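You operate a simulated robot arm through the tools that you are given. There is no shell and no other tool. Be economical: measure what you need, move in short steps, check, and stop when the job is done.

You are at the controls of a simulated robot arm. One attempt, no reset.

## Task
Glue the grey note block on top of the red one.
Fine: cover the glue patch of the red block, stand the glue stick in its holder, stack them square and leave the staples box on top as a weight.
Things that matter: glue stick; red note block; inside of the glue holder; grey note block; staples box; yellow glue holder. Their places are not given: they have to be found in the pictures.

It is judged by the outcome, as a careful person would: the job done as asked, and still so three seconds after it is handed in. It fails if anything else is knocked over, pushed out of place, dropped, spilled or broken.

## Robot
A 7-joint arm with a two-finger parallel gripper, fixed in place. Base frame: the origin is at the foot of the arm, x ahead of it, y to its left, z up. Readings come in m, rad, newtons and seconds.
With the tool pointing down near the work surface it reaches from about 0.3 to 0.7 m from the base axis. Its first joint turns from -1.152 to 1.152 rad. Payload 1.57 kg.
The TCP is the grasp point between the finger pads, 0.03 m short of the fingertips. In the tool frame z runs along the fingers and y along their closing line. Largest opening 0.11 m; finger width 0.024, thickness 0.012; the body of the gripper, 0.048 by 0.112 m, starts 0.078 m behind the TCP.
Orientation is that of the tool frame in the base frame, as a unit quaternion [w, x, y, z]. With the fingers straight down and closing along the base's y, the tool's x points along the base's -x, its y along +y and its z along -z.

## Interface
- The arm moves only by the tool nudge_tool. Its argument "increments" is a list that holds one entry, the list of rows, each a list of 7 numbers: the shift along the base's x, y, z in units of 300 mm (1.0 is 300 mm), then the turn, a rotation vector about the base's x, y, z in units of 90 degrees (1.0 is 90 degrees), then the gripper command, from -1 (fully open) to 1 (shut), values between in proportion. In form: [[[tx, ty, tz, ax, ay, az, claw], ...]]. A call has 1 to 20 rows; each row is the pose to reach, as a shift and turn from the pose commanded when the call began. A call with a number of a shift or a turn outside -1 to 1 is refused whole. Each row takes 0.2 s and may step no farther than 0.05 m and 0.15 rad from the row before; otherwise, or with a gripper value out of range, the whole call is refused. A pose out of reach is approached as far as the arm can. The call stops where the force on the tool passes 40 N (or 10 N more than at its start, if that is more) or the arm is blocked; 0.2 s more then pass. Each finger travels about 0.108 m/s and halts on what it meets, pressing with about 22 N; the grip force reading is that of the motor and also rises with nothing between the fingers. The clock runs only during rows and for 0.2 s after the last one: add rows that repeat a pose to give the fingers time. The reply holds the time, the measured pose of the TCP, the force on the tool along the base axes, the opening and the grip force, in the units named above and with some noise, and new pictures: "views" is both (left out), scene, wrist or none.
- Cameras (640 x 400 px; columns grow to the right, rows downward): "scene" is fixed at [0.1619, -0.393, 1.4002]; the picture's right is [0.80, -0.60, 0.00], its down [-0.37, -0.50, -0.78] and it looks along [0.47, 0.63, -0.62] (base axes); focal length 307 px, centre (320, 200). "wrist" rides on the gripper at [-0.036, 0, -0.08] in the tool frame; the picture's right is [0.00, -1.00, 0.00], its down [0.97, 0.00, -0.24] and it looks along [0.24, 0.00, 0.97] (tool axes); focal length 218 px, centre (320, 200).
- pixel_to_xyz(camera, pixels): for up to 12 pixels [column, row] of the newest picture of that camera ("zoom" is the newest enlarged one), the place [x, y, z] in the base frame of the surface seen there, good to about 0.003 m. The clock stands still meanwhile.
- enlarge(camera, box): a new picture of the part [left, top, right, bottom] of that camera's present view, enlarged. The clock stands still meanwhile.
- job_done(): hands the job in; it is judged then, once.

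Work in short steps. Measure before you move; look again where a grasp or a placing could have gone wrong, and mend it. You have 80 turns and 120 pictures in all, those below and enlarged ones among them. Open the gripper and draw the arm clear of the work before you hand the job in, unless the task says otherwise; then end with one line.

The tools are called after "Emit:" as name(argument=value, ...) on one line, values as JSON. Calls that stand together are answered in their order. nudge_tool: Moves the arm, as the interface text tells. Its arguments: {"type":"object","properties":{"increments":{"type":"array"},"views":{"type":"string","enum":["both","scene","wrist","none"]}},"required":["increments"]} The other tools are called the same way: pixel_to_xyz (camera, pixels) gives the place of the surface under pixels of a picture; enlarge (camera, box) takes an enlarged picture of a part of a camera's view; job_done () hands the job in.

At the start:

```text
t: 0.0
tool_pos: [0.4064, 0.0689, 1.1757]
ee_rot: [0.0, -0.001, 1.0, 0.0]
ft_force: [0.8, -0.6, 0.3]
grip_width: 0.1102
gripper_force: 0.0
```

scene: 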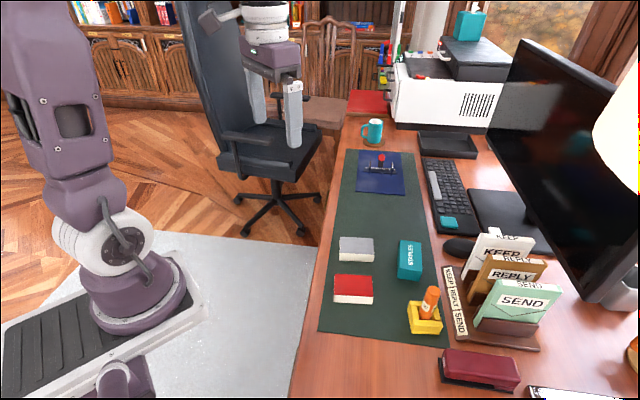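
wrist: 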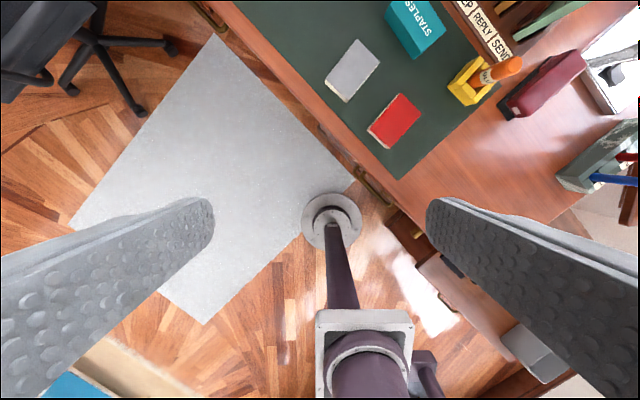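

The scene shows the grey block near (356,248), the red block (353,289), the staples box (410,259) and the glue stick in its holder (427,310). I enlarge that area to look closer.

Emit:
enlarge(camera="scene", box=[310, 220, 470, 350])

Emit:
enlarge(camera="wrist", box=[310, 0, 550, 150])

```text
3.08 times, centred on (390, 285) of scene
```

zoom: 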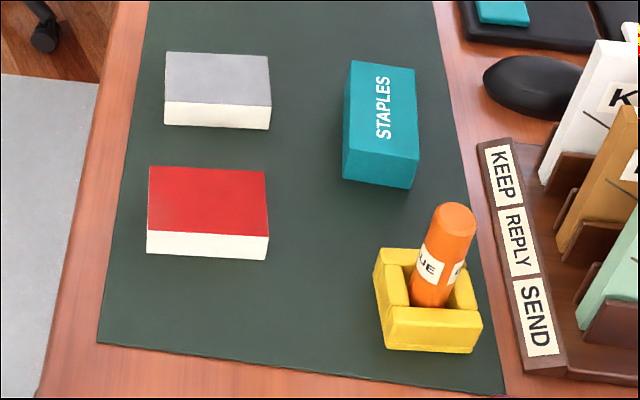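

```text
2.67 times, centred on (430, 75) of wrist
```

zoom: 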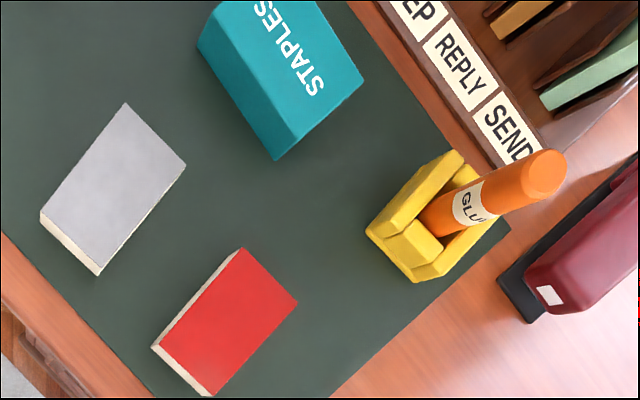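

Measure the objects in the scene zoom first, then look closer at the red block and stick.

Emit:
enlarge(camera="scene", box=[395, 278, 455, 342])

Emit:
enlarge(camera="scene", box=[325, 265, 385, 310])

Emit:
pixel_to_xyz(camera="wrist", pixels=[[401, 94], [421, 113], [388, 147], [369, 132], [357, 40], [379, 62], [347, 100], [327, 82], [385, 8], [412, 54], [444, 32], [425, 4]])

Emit:
pixel_to_xyz(camera="scene", pixels=[[432, 290], [426, 295], [421, 310], [405, 302], [410, 325], [440, 324], [422, 304], [437, 306], [399, 240], [421, 241], [420, 280], [397, 277]])

```text
6.25 times, centred on (425, 310) of scene
```

zoom: 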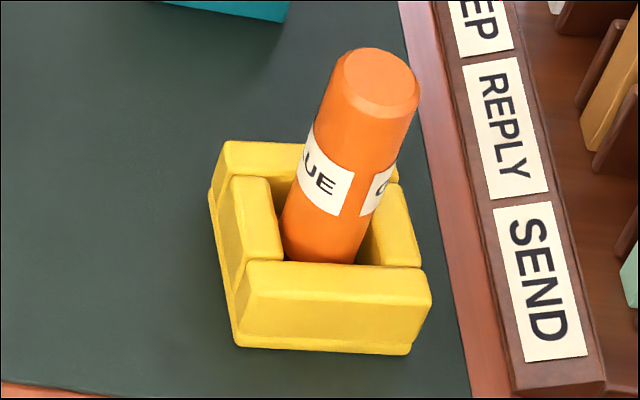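

```text
8.89 times, centred on (355, 288) of scene
```

zoom: 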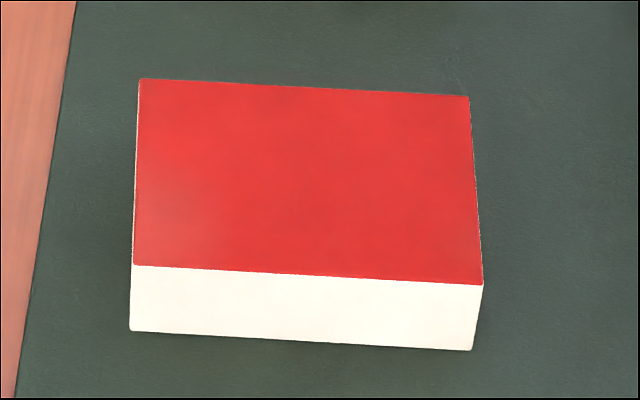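

```text
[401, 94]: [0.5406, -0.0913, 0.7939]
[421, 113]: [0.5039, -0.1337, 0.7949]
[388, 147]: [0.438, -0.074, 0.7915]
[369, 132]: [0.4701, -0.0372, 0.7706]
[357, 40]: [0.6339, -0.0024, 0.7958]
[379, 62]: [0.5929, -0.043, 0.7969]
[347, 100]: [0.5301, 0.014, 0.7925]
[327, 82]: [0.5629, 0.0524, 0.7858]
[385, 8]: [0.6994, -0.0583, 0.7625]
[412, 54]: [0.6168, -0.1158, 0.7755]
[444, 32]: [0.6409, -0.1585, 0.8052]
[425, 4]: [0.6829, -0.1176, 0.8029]
```

```text
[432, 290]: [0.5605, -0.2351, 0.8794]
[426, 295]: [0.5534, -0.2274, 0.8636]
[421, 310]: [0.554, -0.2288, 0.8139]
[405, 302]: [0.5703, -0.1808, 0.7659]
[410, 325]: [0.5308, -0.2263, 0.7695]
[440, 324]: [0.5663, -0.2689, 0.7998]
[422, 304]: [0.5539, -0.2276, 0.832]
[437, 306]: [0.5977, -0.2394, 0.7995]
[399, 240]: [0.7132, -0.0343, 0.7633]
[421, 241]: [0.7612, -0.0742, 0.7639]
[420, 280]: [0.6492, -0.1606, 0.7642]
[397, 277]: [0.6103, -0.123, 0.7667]
```

The blocks have a 0.056 × 0.089 top at z ≈ 0.795, with the long side about 42° off the x axis. The stick is about at (0.556,-0.232) with its top at z ≈ 0.885. I move above it to look from the wrist, with the gripper open.

Emit:
nudge_tool(increments=[[[0.05, -0.1, -0.03, 0, 0, 0, -1], [0.1, -0.2, -0.06, 0, 0, 0, -1], [0.15, -0.3, -0.1, 0, 0, 0, -1], [0.2, -0.4, -0.15, 0, 0, 0, -1], [0.25, -0.5, -0.2, 0, 0, 0, -1], [0.3, -0.6, -0.25, 0, 0, 0, -1], [0.35, -0.7, -0.3, 0, 0, 0, -1], [0.4, -0.8, -0.35, 0, 0, 0, -1], [0.45, -0.9, -0.4, 0, 0, 0, -1], [0.5, -0.98, -0.45, 0, 0, 0, -1], [0.5, -0.98, -0.45, 0, 0, 0, -1]]])

```text
t: 2.4
tool_pos: [0.555, -0.2254, 1.0408]
ee_rot: [0.0, 0.0, 1.0, 0.0]
ft_force: [0.1, 0.1, -0.2]
grip_width: 0.1098
gripper_force: 0.0
```

scene: 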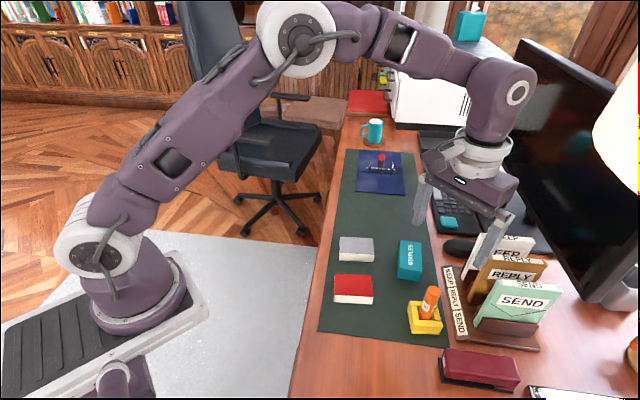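
wrist: 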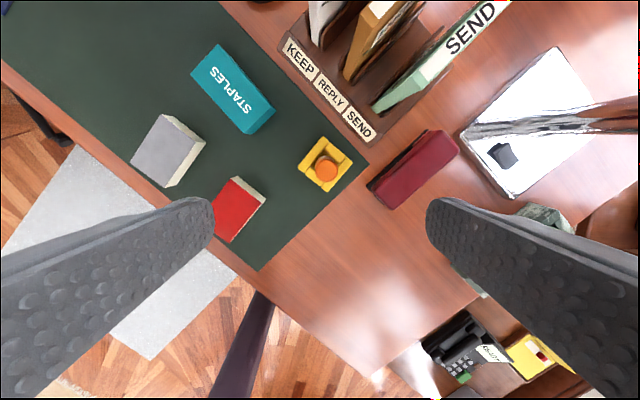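

Now I look straight down: the stick top is at (326,168), and the blocks and staples box show clearly. I take accurate measurements.

Emit:
enlarge(camera="wrist", box=[285, 125, 365, 200])

Emit:
pixel_to_xyz(camera="wrist", pixels=[[326, 168], [319, 162], [333, 174], [319, 138], [352, 161], [331, 192], [299, 167], [215, 44], [276, 112], [247, 134], [191, 69], [309, 163]])

Emit:
pixel_to_xyz(camera="wrist", pixels=[[235, 178], [262, 207], [232, 240], [162, 115], [200, 144], [167, 186], [131, 164], [370, 183], [455, 140], [375, 108], [425, 132], [460, 45]])

```text
5.33 times, centred on (325, 162) of wrist
```

zoom: 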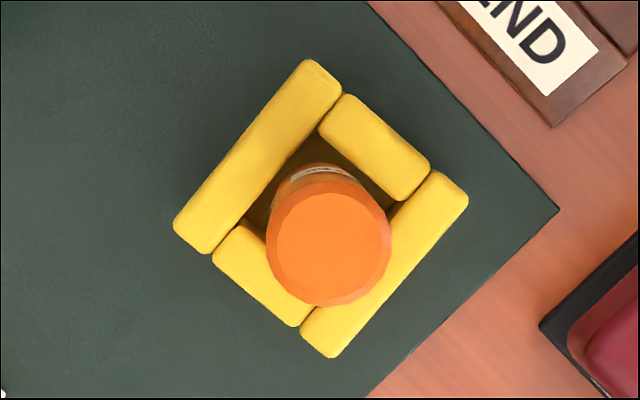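

```text
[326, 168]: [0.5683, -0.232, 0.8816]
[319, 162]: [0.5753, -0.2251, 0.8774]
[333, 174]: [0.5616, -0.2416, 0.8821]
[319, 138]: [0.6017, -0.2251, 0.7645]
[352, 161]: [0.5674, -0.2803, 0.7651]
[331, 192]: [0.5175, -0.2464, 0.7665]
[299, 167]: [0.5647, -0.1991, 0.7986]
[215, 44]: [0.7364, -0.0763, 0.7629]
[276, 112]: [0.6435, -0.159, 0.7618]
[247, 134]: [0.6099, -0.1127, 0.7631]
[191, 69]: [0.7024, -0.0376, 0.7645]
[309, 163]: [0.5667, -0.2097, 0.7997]
```

```text
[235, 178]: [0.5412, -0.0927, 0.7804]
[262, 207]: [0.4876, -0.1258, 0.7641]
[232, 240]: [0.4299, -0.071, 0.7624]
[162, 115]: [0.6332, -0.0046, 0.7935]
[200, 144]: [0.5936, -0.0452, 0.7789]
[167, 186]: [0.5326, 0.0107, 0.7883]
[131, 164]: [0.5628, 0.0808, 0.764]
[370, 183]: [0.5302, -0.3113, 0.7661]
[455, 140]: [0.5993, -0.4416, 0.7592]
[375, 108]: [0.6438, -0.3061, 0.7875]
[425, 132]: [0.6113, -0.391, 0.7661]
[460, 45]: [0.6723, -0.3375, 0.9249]
```

The stick axis is at (0.566,-0.2325), about 25 mm thick, upright and centred in the holder. I descend with the fingers partly open to a grasp height of z ≈ 0.852, above the holder walls (0.80).

Emit:
nudge_tool(increments=[[[0.033, -0.025, 0, 0, 0, 0, -0.1], [0.033, -0.025, -0.1, 0, 0, 0, -0.1], [0.033, -0.025, -0.2, 0, 0, 0, -0.1], [0.033, -0.025, -0.3, 0, 0, 0, -0.1], [0.033, -0.025, -0.4, 0, 0, 0, -0.1], [0.033, -0.025, -0.46, 0, 0, 0, -0.1], [0.033, -0.025, -0.46, 0, 0, 0, -0.1]]])

```text
t: 4.0
tool_pos: [0.5651, -0.2313, 0.902]
ee_rot: [0.001, 0.001, 1.0, -0.001]
ft_force: [0.8, -0.3, 0.1]
grip_width: 0.0601
gripper_force: 0.1
```

scene: 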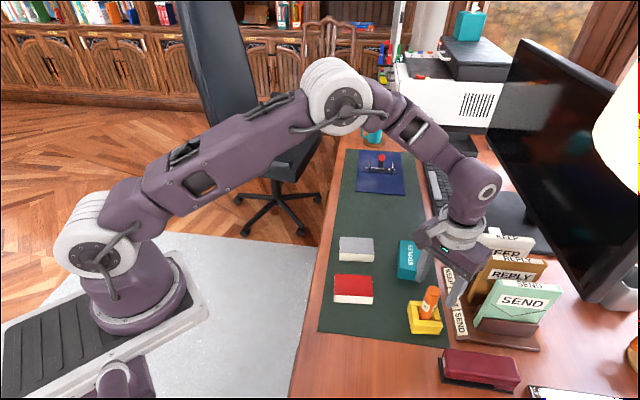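
wrist: 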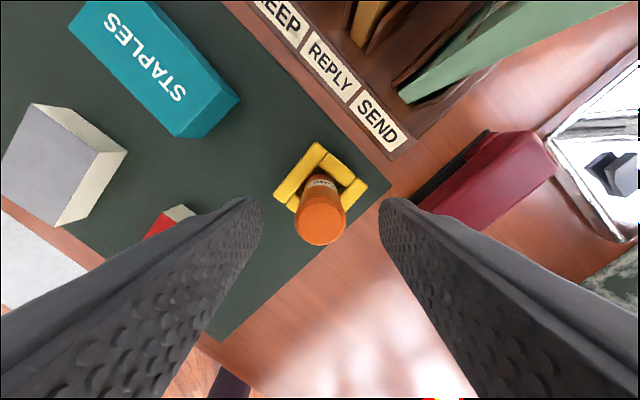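

The stick (320,220) sits centred between the fingers; I go down 50 mm and close.

Emit:
nudge_tool(increments=[[[0, 0, -0.08, 0, 0, 0, -0.1], [0, 0, -0.165, 0, 0, 0, -0.1], [0, 0, -0.165, 0, 0, 0, 1], [0, 0, -0.165, 0, 0, 0, 1], [0, 0, -0.165, 0, 0, 0, 1]]], views="wrist")

```text
t: 5.2
tool_pos: [0.5672, -0.2336, 0.8517]
ee_rot: [0.0, 0.0, 1.0, 0.0]
ft_force: [0.1, -0.4, -0.4]
grip_width: 0.0257
gripper_force: 21.8
```

wrist: 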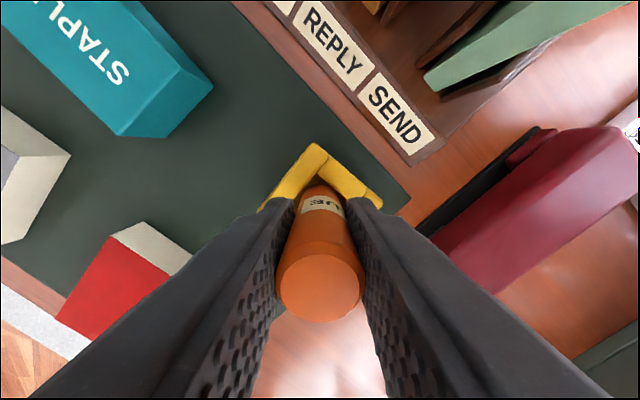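

The stick is held (width 0.0257, 22 N). I lift it straight up 120 mm and look.

Emit:
nudge_tool(increments=[[[0, 0, 0.05, 0, 0, 0, 1], [0, 0, 0.1, 0, 0, 0, 1], [0, 0, 0.2, 0, 0, 0, 1], [0, 0, 0.3, 0, 0, 0, 1], [0, 0, 0.4, 0, 0, 0, 1], [0, 0, 0.4, 0, 0, 0, 1]]])

Emit:
enlarge(camera="scene", box=[390, 190, 510, 340])

```text
t: 6.6
tool_pos: [0.5664, -0.2324, 0.9726]
ee_rot: [-0.001, 0.001, 1.0, 0.001]
ft_force: [0.4, 0.2, 0.0]
grip_width: 0.0256
gripper_force: 22.5
```

scene: 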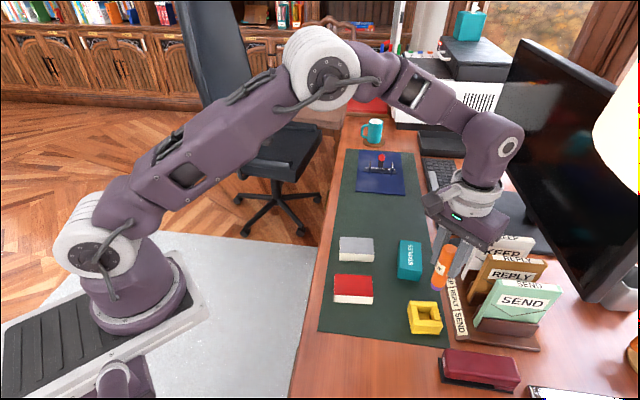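
wrist: 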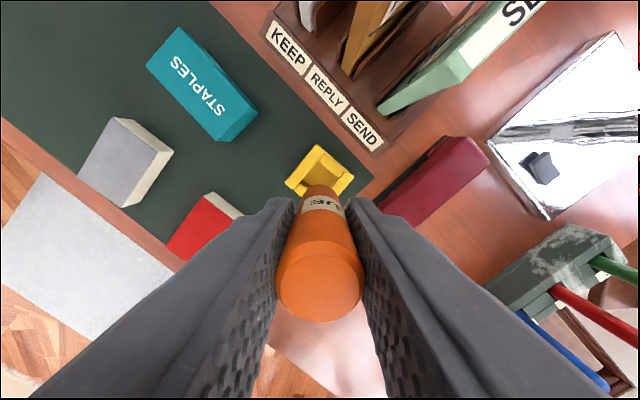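

```text
2.67 times, centred on (450, 265) of scene
```

zoom: 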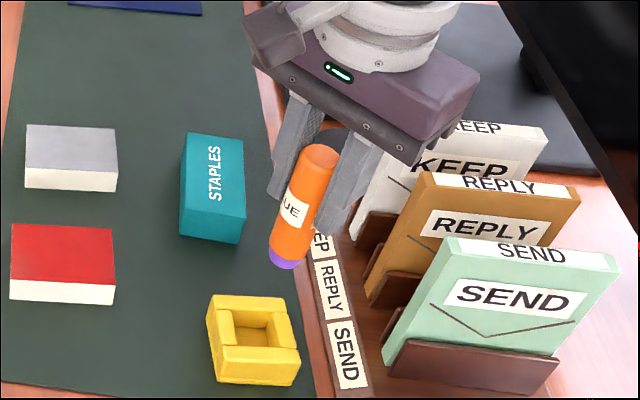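

The purple glue end is at the bottom (zoom (284,262)), with the holder now empty. I measure the tip and the holder's inside.

Emit:
pixel_to_xyz(camera="zoom", pixels=[[284, 266], [284, 261], [280, 255], [318, 150], [255, 338], [232, 318], [265, 350], [255, 303], [255, 360], [290, 330]])

Emit:
enlarge(camera="wrist", box=[150, 120, 360, 260])

```text
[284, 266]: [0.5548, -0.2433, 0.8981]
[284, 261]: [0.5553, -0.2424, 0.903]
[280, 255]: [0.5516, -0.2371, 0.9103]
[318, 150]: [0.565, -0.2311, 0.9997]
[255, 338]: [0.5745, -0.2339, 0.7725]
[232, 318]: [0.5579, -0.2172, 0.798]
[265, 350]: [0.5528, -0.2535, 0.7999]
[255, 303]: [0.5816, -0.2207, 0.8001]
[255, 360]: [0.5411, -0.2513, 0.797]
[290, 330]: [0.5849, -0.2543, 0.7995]
```

```text
2.86 times, centred on (255, 190) of wrist
```

zoom: 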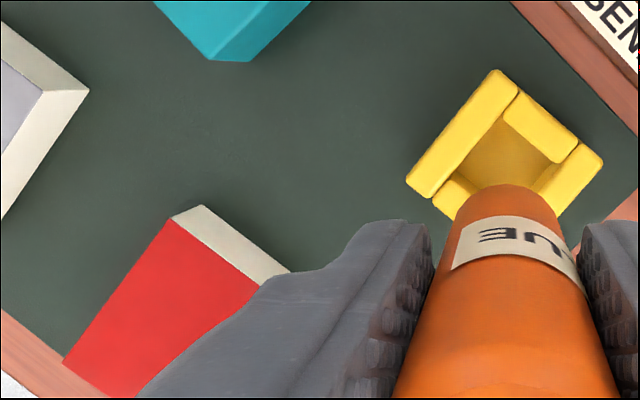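

The holder floor is at 0.7725, so the glue end is 0.079 below the TCP. I now measure both blocks and the staples box exactly in the scene view, which is unobstructed.

Emit:
enlarge(camera="scene", box=[325, 230, 435, 310])

```text
5.00 times, centred on (380, 270) of scene
```

zoom: 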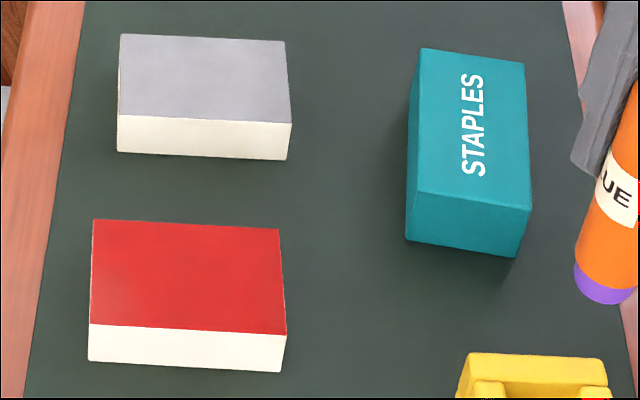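

The corners show clearly here; I measure just inside each.

Emit:
pixel_to_xyz(camera="zoom", pixels=[[96, 223], [278, 232], [284, 331], [93, 321], [190, 276], [91, 357], [280, 369]])

Emit:
pixel_to_xyz(camera="zoom", pixels=[[124, 37], [283, 43], [288, 121], [121, 112], [424, 52], [522, 66], [528, 207], [418, 190], [120, 150], [284, 157], [410, 238], [514, 256]])

```text
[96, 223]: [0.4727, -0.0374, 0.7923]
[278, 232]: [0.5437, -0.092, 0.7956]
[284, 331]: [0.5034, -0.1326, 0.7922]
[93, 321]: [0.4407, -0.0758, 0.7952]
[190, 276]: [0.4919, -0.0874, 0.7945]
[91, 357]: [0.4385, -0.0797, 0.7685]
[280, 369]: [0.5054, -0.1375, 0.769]
```

```text
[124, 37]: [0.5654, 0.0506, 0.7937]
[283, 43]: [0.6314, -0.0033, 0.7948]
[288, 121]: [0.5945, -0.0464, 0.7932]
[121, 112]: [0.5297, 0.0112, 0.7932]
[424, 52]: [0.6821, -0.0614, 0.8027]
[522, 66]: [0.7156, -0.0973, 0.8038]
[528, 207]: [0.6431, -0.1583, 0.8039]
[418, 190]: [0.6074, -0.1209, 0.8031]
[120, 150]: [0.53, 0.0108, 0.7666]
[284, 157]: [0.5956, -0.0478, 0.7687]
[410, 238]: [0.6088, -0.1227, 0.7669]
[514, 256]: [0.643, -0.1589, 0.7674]
```

The red block's centre is at (0.490,-0.0845) and its long axis at -41°, with the grey block at (0.580,0.003) and the same angle. The staples box is at (0.662,-0.1095), long axis at +40°. I carry the stick over the red block's centre and bring it to just above the surface.

Emit:
nudge_tool(increments=[[[-0.06, 0.12, 0, 0, 0, 0, 1], [-0.12, 0.24, 0, 0, 0, 0, 1], [-0.18, 0.36, 0, 0, 0, 0, 1], [-0.254, 0.494, 0, 0, 0, 0, 1], [-0.254, 0.494, -0.12, 0, 0, 0, 1], [-0.254, 0.494, -0.24, 0, 0, 0, 1], [-0.254, 0.494, -0.31, 0, 0, 0, 1], [-0.254, 0.494, -0.31, 0, 0, 0, 1]]], views="scene")

Emit:
enlarge(camera="scene", box=[315, 240, 405, 310])

```text
t: 8.4
tool_pos: [0.4885, -0.0838, 0.8819]
ee_rot: [0.001, -0.001, 1.0, 0.0]
ft_force: [0.0, 0.1, -1.5]
grip_width: 0.0252
gripper_force: 21.8
```

scene: 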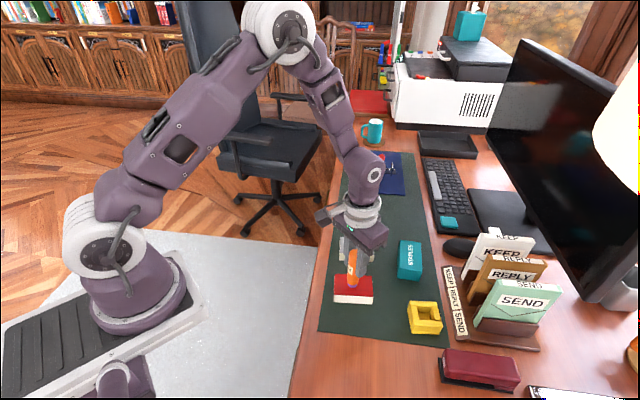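

```text
5.71 times, centred on (360, 275) of scene
```

zoom: 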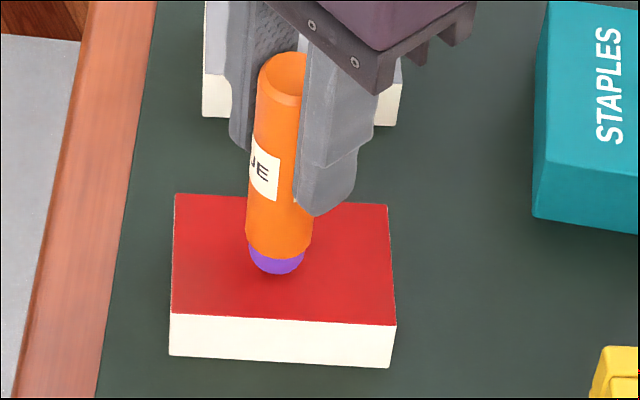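

The glue tip (zoom (276,265)) hangs just above the block. I lower in small rows to find contact.

Emit:
nudge_tool(increments=[[[0, 0, -0.007, 0, 0, 0, 1], [0, 0, -0.012, 0, 0, 0, 1], [0, 0, -0.012, 0, 0, 0, 1]]], views="none")

```text
t: 9.2
tool_pos: [0.4888, -0.0833, 0.8773]
ee_rot: [0.001, 0.0, 1.0, -0.001]
ft_force: [0.5, -0.6, -0.2]
grip_width: 0.0256
gripper_force: 22.0
```

No contact yet at 0.877; I continue down 3 mm.

Emit:
nudge_tool(increments=[[[0, 0, -0.005, 0, 0, 0, 1], [0, 0, -0.01, 0, 0, 0, 1], [0, 0, -0.01, 0, 0, 0, 1]]], views="none")

```text
t: 10.0
tool_pos: [0.488, -0.0837, 0.8731]
ee_rot: [-0.001, 0.0, 1.0, 0.0]
ft_force: [-0.7, -0.4, -0.7]
grip_width: 0.0255
gripper_force: 22.3
```

Still no force at 0.873; I go 2 mm further.

Emit:
nudge_tool(increments=[[[0, 0, -0.004, 0, 0, 0, 1], [0, 0, -0.007, 0, 0, 0, 1], [0, 0, -0.007, 0, 0, 0, 1]]], views="none")

Emit:
enlarge(camera="scene", box=[315, 240, 405, 310])

```text
t: 10.8
tool_pos: [0.4898, -0.0855, 0.8719]
ee_rot: [0.001, 0.001, 1.0, 0.0]
ft_force: [0.3, 1.0, 16.5]
grip_width: 0.0256
gripper_force: 22.1
```

```text
5.71 times, centred on (360, 275) of scene
```

zoom: 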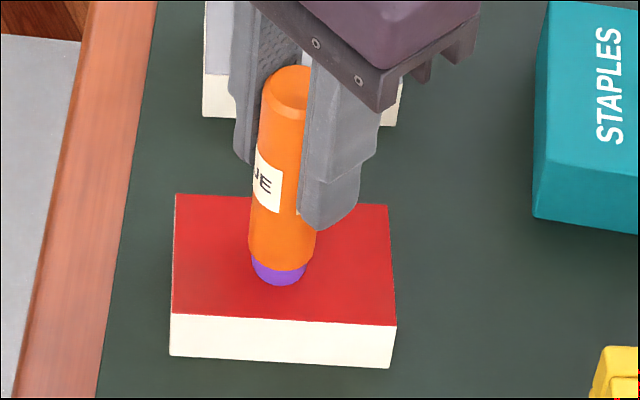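

Contact: 16 N at z 0.872. I ease off by 0.5 mm and draw a first stroke along the long axis, then look for a glue trace and for any block sliding.

Emit:
nudge_tool(increments=[[[0, 0, 0.0017, 0, 0, 0, 1], [0.028, -0.025, 0.0017, 0, 0, 0, 1], [0.056, -0.05, 0.0017, 0, 0, 0, 1], [0.0856, -0.0743, 0.0017, 0, 0, 0, 1]]], views="none")

Emit:
enlarge(camera="scene", box=[315, 240, 405, 310])

```text
t: 11.8
tool_pos: [0.5158, -0.1066, 0.872]
ee_rot: [0.0, 0.0, 1.0, 0.0]
ft_force: [-1.1, -0.6, 2.0]
grip_width: 0.0253
gripper_force: 22.3
```

```text
5.71 times, centred on (360, 275) of scene
```

zoom: 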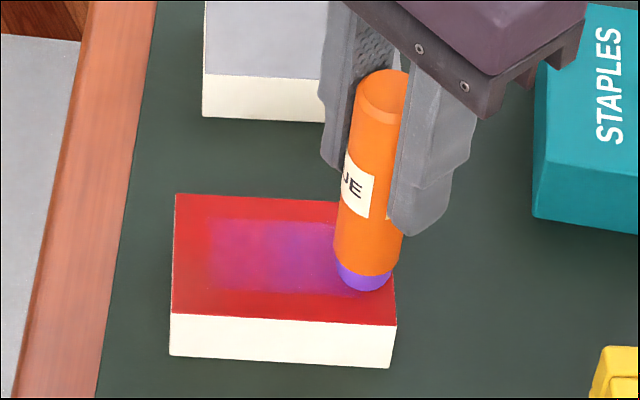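

A purple glue trace appears and the block did not slide. I raster over the rest of the top: back along the centre, then along both sides.

Emit:
nudge_tool(increments=[[[-0.0428, 0.0372, -0.0008, 0, 0, 0, 1], [-0.0857, 0.0745, -0.0008, 0, 0, 0, 1], [-0.1285, 0.1117, -0.0008, 0, 0, 0, 1], [-0.1714, 0.1489, -0.0008, 0, 0, 0, 1], [-0.1385, 0.1867, -0.0008, 0, 0, 0, 1], [-0.0956, 0.1495, -0.0008, 0, 0, 0, 1], [-0.0528, 0.1123, -0.0008, 0, 0, 0, 1], [-0.0099, 0.075, -0.0008, 0, 0, 0, 1], [0.0329, 0.0378, -0.0008, 0, 0, 0, 1], [0, 0, -0.0008, 0, 0, 0, 1], [-0.0329, -0.0378, -0.0008, 0, 0, 0, 1], [-0.0757, -0.0006, -0.0008, 0, 0, 0, 1], [-0.1186, 0.0367, -0.0008, 0, 0, 0, 1], [-0.1614, 0.0739, -0.0008, 0, 0, 0, 1], [-0.2043, 0.1111, -0.0008, 0, 0, 0, 1]]], views="none")

Emit:
enlarge(camera="scene", box=[315, 240, 405, 310])

```text
t: 15.0
tool_pos: [0.4536, -0.0743, 0.8741]
ee_rot: [0.001, 0.001, 1.0, 0.001]
ft_force: [1.6, -2.2, 5.7]
grip_width: 0.0255
gripper_force: 22.5
```

```text
5.71 times, centred on (360, 275) of scene
```

zoom: 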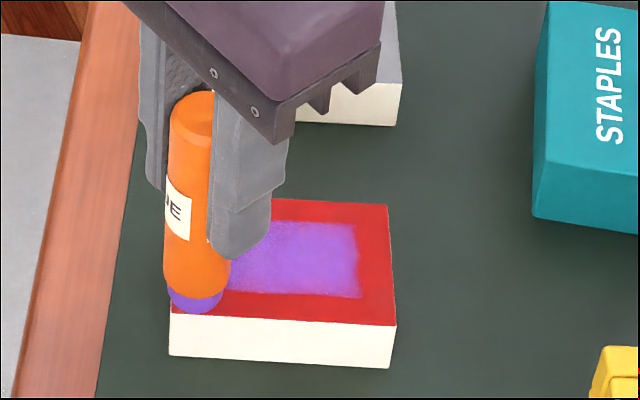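

The patch fills as a rectangle (zoom x 215–360). I rub the left part once more, then lift and look.

Emit:
nudge_tool(increments=[[[0.045, 0.016, 0, 0, 0, 0, 1], [0.0901, 0.0323, 0, 0, 0, 0, 1], [0.08, 0, 0, 0, 0, 0, 1], [0.0715, -0.04, 0, 0, 0, 0, 1], [0.0715, -0.04, 0.15, 0, 0, 0, 1], [0.0715, -0.04, 0.3, 0, 0, 0, 1], [0.12, -0.1, 0.4, 0, 0, 0, 1], [0.2, -0.2, 0.4, 0, 0, 0, 1], [0.2, -0.2, 0.4, 0, 0, 0, 1]]], views="wrist")

Emit:
enlarge(camera="scene", box=[315, 230, 435, 310])

```text
t: 17.0
tool_pos: [0.5143, -0.1323, 0.9921]
ee_rot: [0.0, -0.001, 1.0, 0.0]
ft_force: [-1.2, -0.6, -1.4]
grip_width: 0.0256
gripper_force: 22.2
```

wrist: 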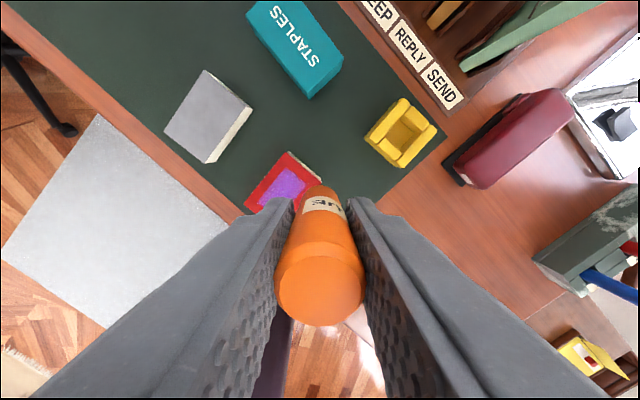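

```text
5.00 times, centred on (375, 270) of scene
```

zoom: 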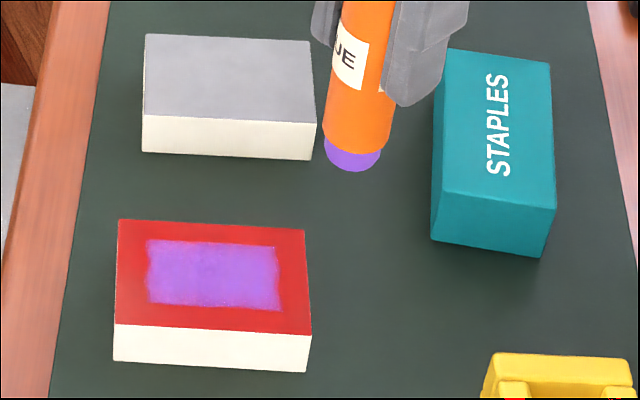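

The patch looks fully covered; a tighter zoom checks for gaps.

Emit:
enlarge(camera="scene", box=[330, 270, 380, 306])

Emit:
pixel_to_xyz(camera="scene", pixels=[[336, 275], [371, 277], [372, 295], [335, 294], [445, 255]])

```text
11.11 times, centred on (355, 288) of scene
```

zoom: 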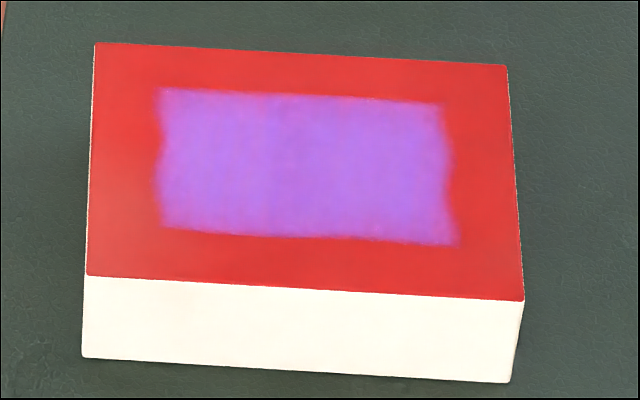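

```text
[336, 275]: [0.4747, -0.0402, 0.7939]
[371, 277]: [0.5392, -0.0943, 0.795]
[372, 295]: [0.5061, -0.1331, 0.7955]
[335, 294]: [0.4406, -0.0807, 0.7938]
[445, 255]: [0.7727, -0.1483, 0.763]
```

The patch is fully covered and the block has not moved. Now I carry the stick back over the holder centre (0.5663,-0.2326) and stop with the tip about 10 mm above its walls.

Emit:
nudge_tool(increments=[[[0.045, -0.085, 0, 0, 0, 0, 1], [0.09, -0.17, 0, 0, 0, 0, 1], [0.13, -0.25, 0, 0, 0, 0, 1], [0.1727, -0.3307, 0, 0, 0, 0, 1], [0.1727, -0.3307, -0.12, 0, 0, 0, 1], [0.1727, -0.3307, -0.24, 0, 0, 0, 1], [0.1727, -0.3307, -0.333, 0, 0, 0, 1], [0.1727, -0.3307, -0.333, 0, 0, 0, 1]]], views="wrist")

Emit:
enlarge(camera="scene", box=[390, 270, 460, 345])

```text
t: 18.8
tool_pos: [0.5672, -0.2321, 0.8928]
ee_rot: [0.0, 0.0, 1.0, 0.0]
ft_force: [-0.4, 0.0, -0.6]
grip_width: 0.0256
gripper_force: 22.1
```

wrist: 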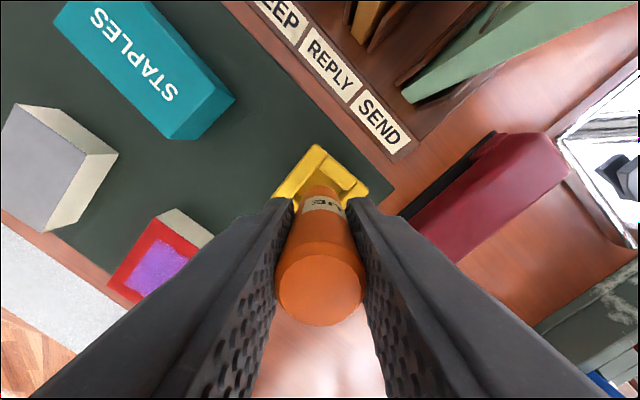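

```text
5.33 times, centred on (425, 308) of scene
```

zoom: 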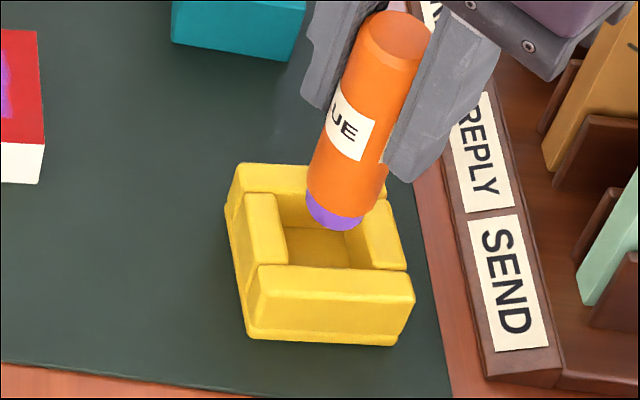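

The tip hangs over the opening. I lower slowly to z ≈ 0.854 and check the force.

Emit:
nudge_tool(increments=[[[0, 0, -0.03, 0, 0, 0, 1], [0, 0, -0.06, 0, 0, 0, 1], [0, 0, -0.09, 0, 0, 0, 1], [0, 0, -0.115, 0, 0, 0, 1], [0, 0, -0.124, 0, 0, 0, 1], [0, 0, -0.124, 0, 0, 0, 1]]], views="none")

Emit:
enlarge(camera="scene", box=[390, 270, 460, 345])

```text
t: 20.2
tool_pos: [0.5665, -0.2323, 0.8536]
ee_rot: [0.0, 0.0, 1.0, 0.0]
ft_force: [-0.2, 0.2, -0.5]
grip_width: 0.0254
gripper_force: 22.2
```

```text
5.33 times, centred on (425, 308) of scene
```

zoom: 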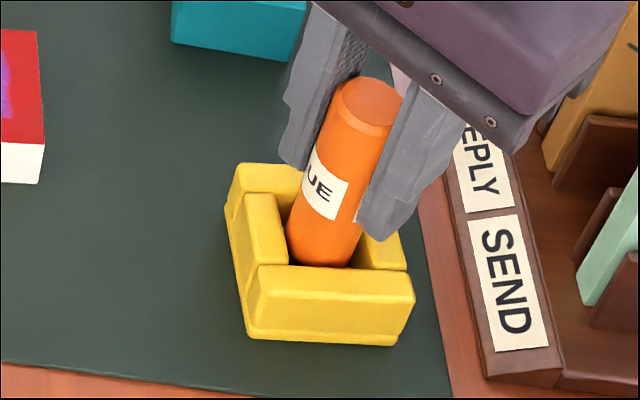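

The stick is inside with no force; down 2 mm more, then open moderately.

Emit:
nudge_tool(increments=[[[0, 0, -0.004, 0, 0, 0, 1], [0, 0, -0.006, 0, 0, 0, 1], [0, 0, -0.006, 0, 0, 0, 0.4], [0, 0, -0.006, 0, 0, 0, 0], [0, 0, -0.006, 0, 0, 0, -0.1], [0, 0, -0.006, 0, 0, 0, -0.1]]], views="wrist")

```text
t: 21.6
tool_pos: [0.5667, -0.2342, 0.8517]
ee_rot: [0.0, 0.0, 1.0, 0.0]
ft_force: [0.9, 0.3, 0.1]
grip_width: 0.0603
gripper_force: 0.0
```

wrist: 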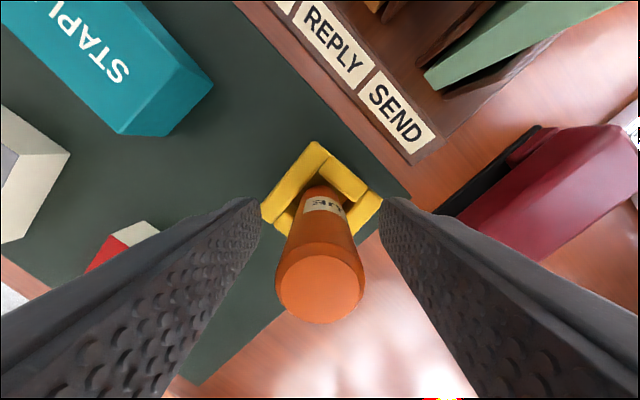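

The stick stands free in the holder. I rise 150 mm, swing over the grey block at (0.580,0.003), and turn the tool -41° so the fingers close across its short side.

Emit:
nudge_tool(increments=[[[0, 0, 0.15, 0, 0, 0, -0.1], [0, 0, 0.3, 0, 0, 0, -0.1], [0, 0, 0.45, 0, 0, 0, -0.3], [0.008, 0.13, 0.5, 0, 0, -0.08, -0.6], [0.015, 0.26, 0.5, 0, 0, -0.16, -1], [0.022, 0.39, 0.5, 0, 0, -0.24, -1], [0.03, 0.52, 0.5, 0, 0, -0.32, -1], [0.038, 0.65, 0.5, 0, 0, -0.4, -1], [0.046, 0.785, 0.5, 0, 0, -0.4556, -1], [0.046, 0.785, 0.5, 0, 0, -0.4556, -1]]])

```text
t: 23.8
tool_pos: [0.5805, 0.0013, 1.002]
ee_rot: [0.0, 0.351, 0.936, 0.0]
ft_force: [-0.1, -0.5, 0.4]
grip_width: 0.1099
gripper_force: 0.0
```

scene: 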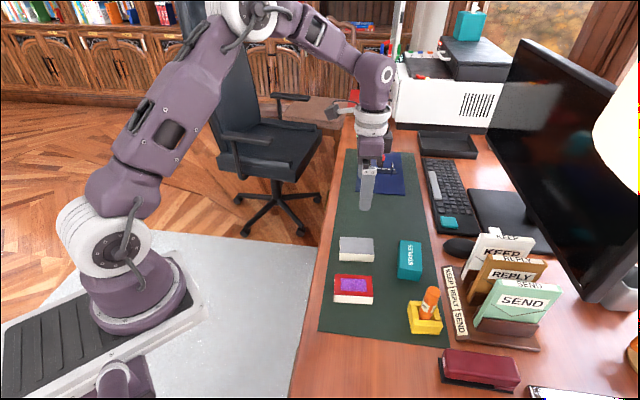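
wrist: 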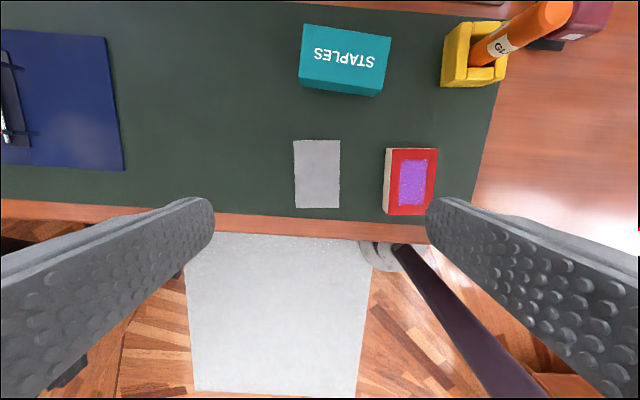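

The grey block is nearly square to the fingers. I zoom to check the angle and centre exactly.

Emit:
enlarge(camera="wrist", box=[280, 125, 450, 231])

```text
3.76 times, centred on (365, 178) of wrist
```

zoom: 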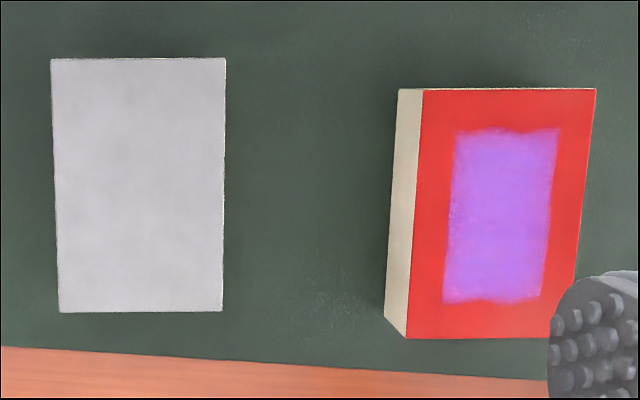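

In the tool frame, the grey centre is 4 mm off along the closing line and turned about 0.6°. I correct both and descend to just above the block with a 90 mm opening.

Emit:
nudge_tool(increments=[[[0.0087, 0.01, -0.1, 0, 0, 0.0067, -0.636], [0.0087, 0.01, -0.22, 0, 0, 0.0067, -0.636], [0.0087, 0.01, -0.34, 0, 0, 0.0067, -0.636], [0.0087, 0.01, -0.46, 0, 0, 0.0067, -0.636], [0.0087, 0.01, -0.54, 0, 0, 0.0067, -0.636], [0.0087, 0.01, -0.54, 0, 0, 0.0067, -0.636]]], views="wrist")

```text
t: 25.2
tool_pos: [0.582, 0.0062, 0.8406]
ee_rot: [0.0, 0.345, 0.939, 0.0]
ft_force: [-0.7, 1.2, 0.3]
grip_width: 0.0897
gripper_force: 0.1
```

wrist: 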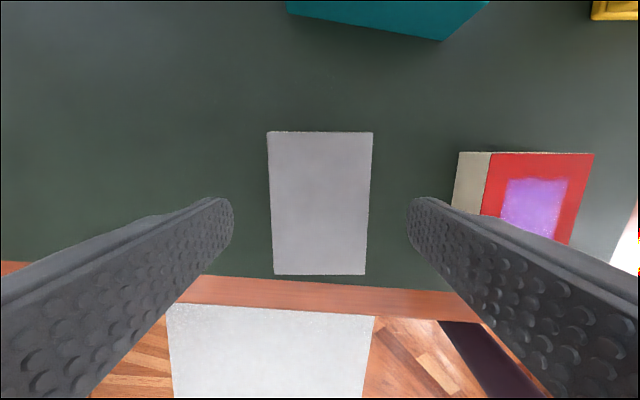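

The block (269–372) is centred between the fingers. I descend to z 0.800 and close.

Emit:
nudge_tool(increments=[[[0, 0, -0.07, 0, 0, 0, -0.636], [0, 0, -0.135, 0, 0, 0, -0.636], [0, 0, -0.135, 0, 0, 0, -0.636], [0, 0, -0.135, 0, 0, 0, 0.2], [0, 0, -0.135, 0, 0, 0, 0.2], [0, 0, -0.135, 0, 0, 0, 0.5], [0, 0, -0.135, 0, 0, 0, 0.5]]], views="wrist")

```text
t: 26.8
tool_pos: [0.5833, 0.0042, 0.8]
ee_rot: [0.001, 0.345, 0.939, 0.0]
ft_force: [0.2, 0.3, 0.8]
grip_width: 0.0593
gripper_force: 21.8
```

wrist: 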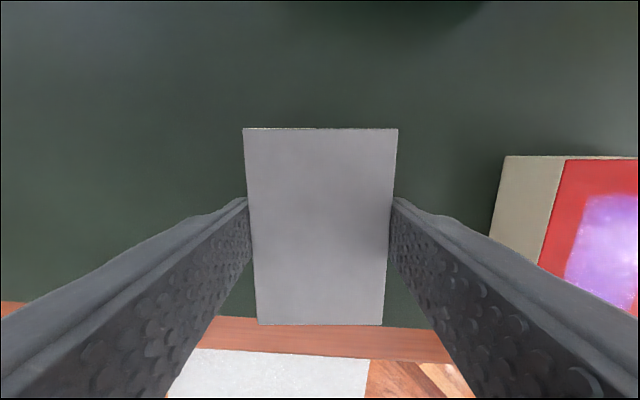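

Gripped at 59 mm, square. I lift 100 mm, then shift by the measured red–grey offset (-0.0905,-0.0885) and look.

Emit:
nudge_tool(increments=[[[0, 0, 0.05, 0, 0, 0, 0.5], [0, 0, 0.15, 0, 0, 0, 0.5], [0, 0, 0.3, 0, 0, 0, 0.5], [-0.1, -0.1, 0.3, 0, 0, 0, 0.5], [-0.2, -0.2, 0.3, 0, 0, 0, 0.5], [-0.3017, -0.295, 0.3, 0, 0, 0, 0.5], [-0.3017, -0.295, 0.3, 0, 0, 0, 0.5]]])

Emit:
enlarge(camera="scene", box=[315, 210, 415, 310])

```text
t: 28.4
tool_pos: [0.4908, -0.0854, 0.8898]
ee_rot: [0.0, 0.346, 0.938, 0.0]
ft_force: [0.1, -0.4, -0.3]
grip_width: 0.0276
gripper_force: 0.0
```

scene: 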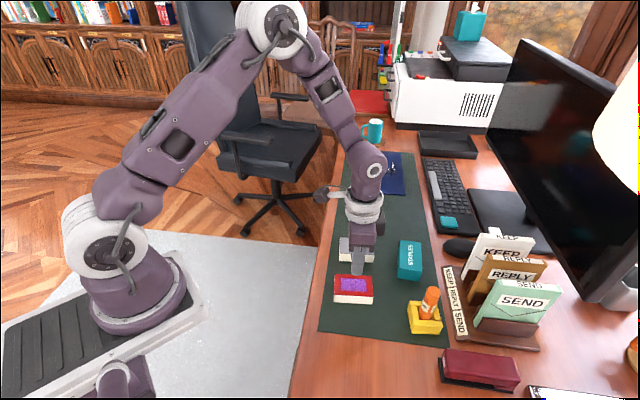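
wrist: 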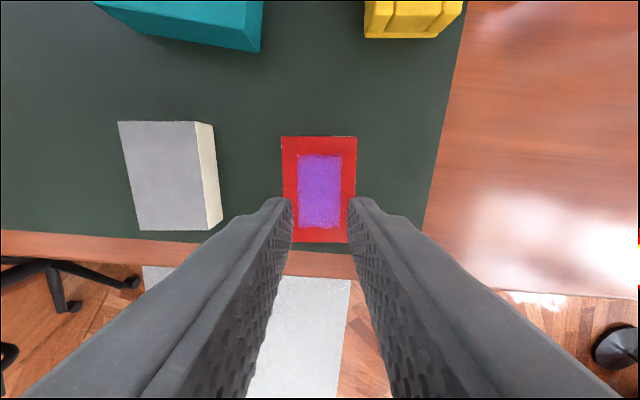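

```text
4.00 times, centred on (365, 260) of scene
```

zoom: 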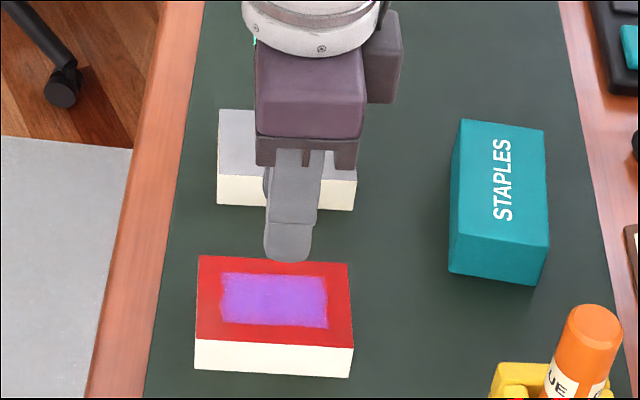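

The block slipped out at the half-closed command (width 0.0276, force 0): the grey block is still on the mat. I need a full-close command. The red block's centring under the tool here looks very good; I measure both blocks now.

Emit:
enlarge(camera="wrist", box=[110, 105, 370, 260])

Emit:
pixel_to_xyz(camera="wrist", pixels=[[120, 123], [194, 123], [207, 228], [139, 229], [283, 138], [355, 138], [220, 221], [212, 125]])

```text
2.46 times, centred on (240, 182) of wrist
```

zoom: 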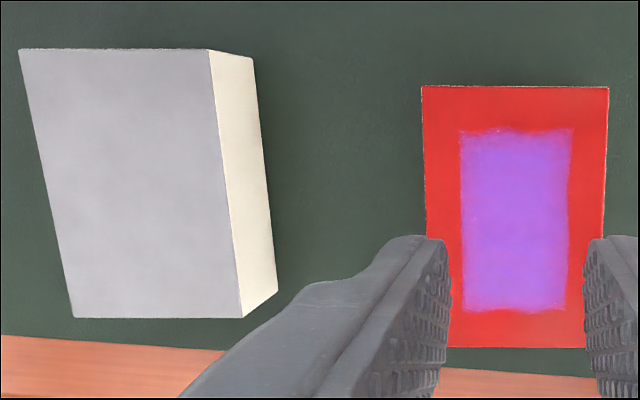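

```text
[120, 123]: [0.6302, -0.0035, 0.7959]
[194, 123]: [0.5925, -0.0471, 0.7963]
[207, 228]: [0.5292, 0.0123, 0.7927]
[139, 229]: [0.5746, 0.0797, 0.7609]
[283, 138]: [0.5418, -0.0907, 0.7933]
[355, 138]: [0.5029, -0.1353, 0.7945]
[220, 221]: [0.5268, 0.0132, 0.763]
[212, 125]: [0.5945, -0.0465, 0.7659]
```

The grey block has not shifted. I retrace to above it with the fingers open, and will go 3 mm deeper and close fully.

Emit:
nudge_tool(increments=[[[0.1, 0.1, 0, 0, 0, 0, -0.636], [0.2, 0.2, 0, 0, 0, 0, -0.636], [0.3017, 0.295, 0, 0, 0, 0, -0.636], [0.3017, 0.295, -0.1, 0, 0, 0, -0.636], [0.3017, 0.295, -0.165, 0, 0, 0, -0.636], [0.3017, 0.295, -0.165, 0, 0, 0, -0.636]]], views="wrist")

```text
t: 29.8
tool_pos: [0.5832, 0.0048, 0.8413]
ee_rot: [0.0, 0.346, 0.938, 0.0]
ft_force: [-1.3, 0.6, -0.3]
grip_width: 0.0901
gripper_force: 0.0
```

wrist: 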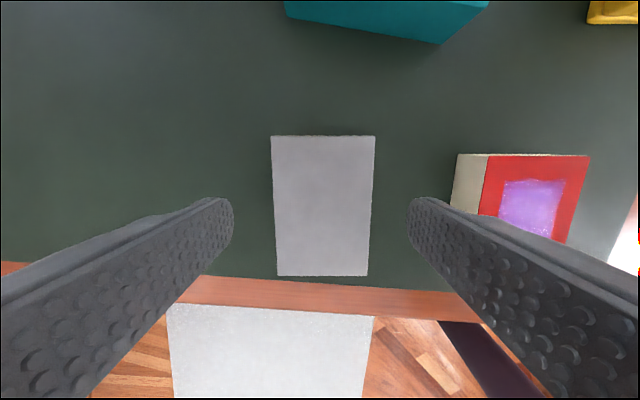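

Still well placed (272–375). Down to z 0.797, full close with settling time.

Emit:
nudge_tool(increments=[[[0, 0, -0.075, 0, 0, 0, -0.636], [0, 0, -0.146, 0, 0, 0, -0.636], [0, 0, -0.146, 0, 0, 0, -0.636], [0, 0, -0.146, 0, 0, 0, 0], [0, 0, -0.146, 0, 0, 0, 1], [0, 0, -0.146, 0, 0, 0, 1], [0, 0, -0.146, 0, 0, 0, 1], [0, 0, -0.146, 0, 0, 0, 1]]], views="wrist")

```text
t: 31.6
tool_pos: [0.582, 0.0054, 0.7979]
ee_rot: [0.0, 0.345, 0.939, 0.0]
ft_force: [-0.4, 0.7, -0.8]
grip_width: 0.0593
gripper_force: 22.2
```

wrist: 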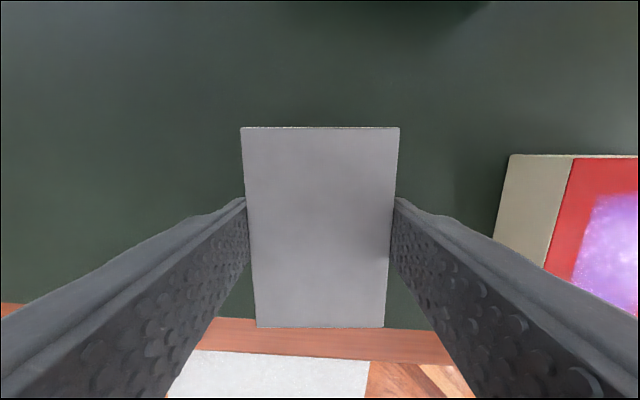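

Firm at 59.3 mm, 22 N. I lift slowly 40 mm and check the hold.

Emit:
nudge_tool(increments=[[[0, 0, 0.02, 0, 0, 0, 1], [0, 0, 0.05, 0, 0, 0, 1], [0, 0, 0.09, 0, 0, 0, 1], [0, 0, 0.14, 0, 0, 0, 1], [0, 0, 0.14, 0, 0, 0, 1]]], views="wrist")

```text
t: 32.8
tool_pos: [0.5817, 0.0065, 0.8388]
ee_rot: [0.0, 0.345, 0.939, 0.0]
ft_force: [-0.8, -1.0, -0.5]
grip_width: 0.0593
gripper_force: 21.6
```

wrist: 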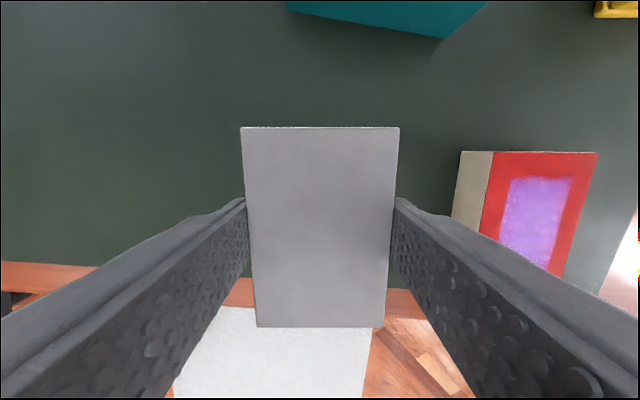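

Held. I raise a bit, move by the same offset over the red block, and stop with about 10 mm of gap for inspection.

Emit:
nudge_tool(increments=[[[0, 0, 0.1, 0, 0, 0, 1], [-0.1, -0.1, 0.12, 0, 0, 0, 1], [-0.2, -0.2, 0.12, 0, 0, 0, 1], [-0.3017, -0.295, 0.12, 0, 0, 0, 1], [-0.3017, -0.295, 0.06, 0, 0, 0, 1], [-0.3017, -0.295, 0.01, 0, 0, 0, 1], [-0.3017, -0.295, 0.01, 0, 0, 0, 1]]], views="wrist")

Emit:
enlarge(camera="scene", box=[325, 250, 395, 310])

```text
t: 34.4
tool_pos: [0.4912, -0.0837, 0.8414]
ee_rot: [0.0, 0.345, 0.939, 0.0]
ft_force: [0.0, -0.3, -1.9]
grip_width: 0.0594
gripper_force: 22.2
```

wrist: 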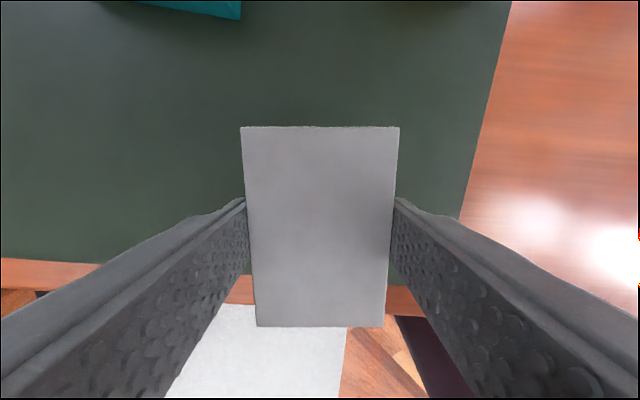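

```text
6.67 times, centred on (360, 280) of scene
```

zoom: 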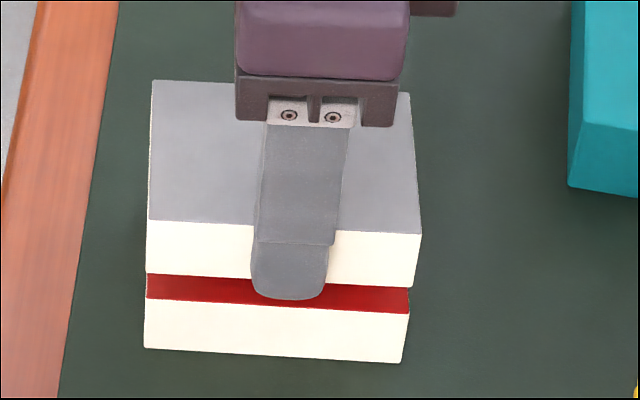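

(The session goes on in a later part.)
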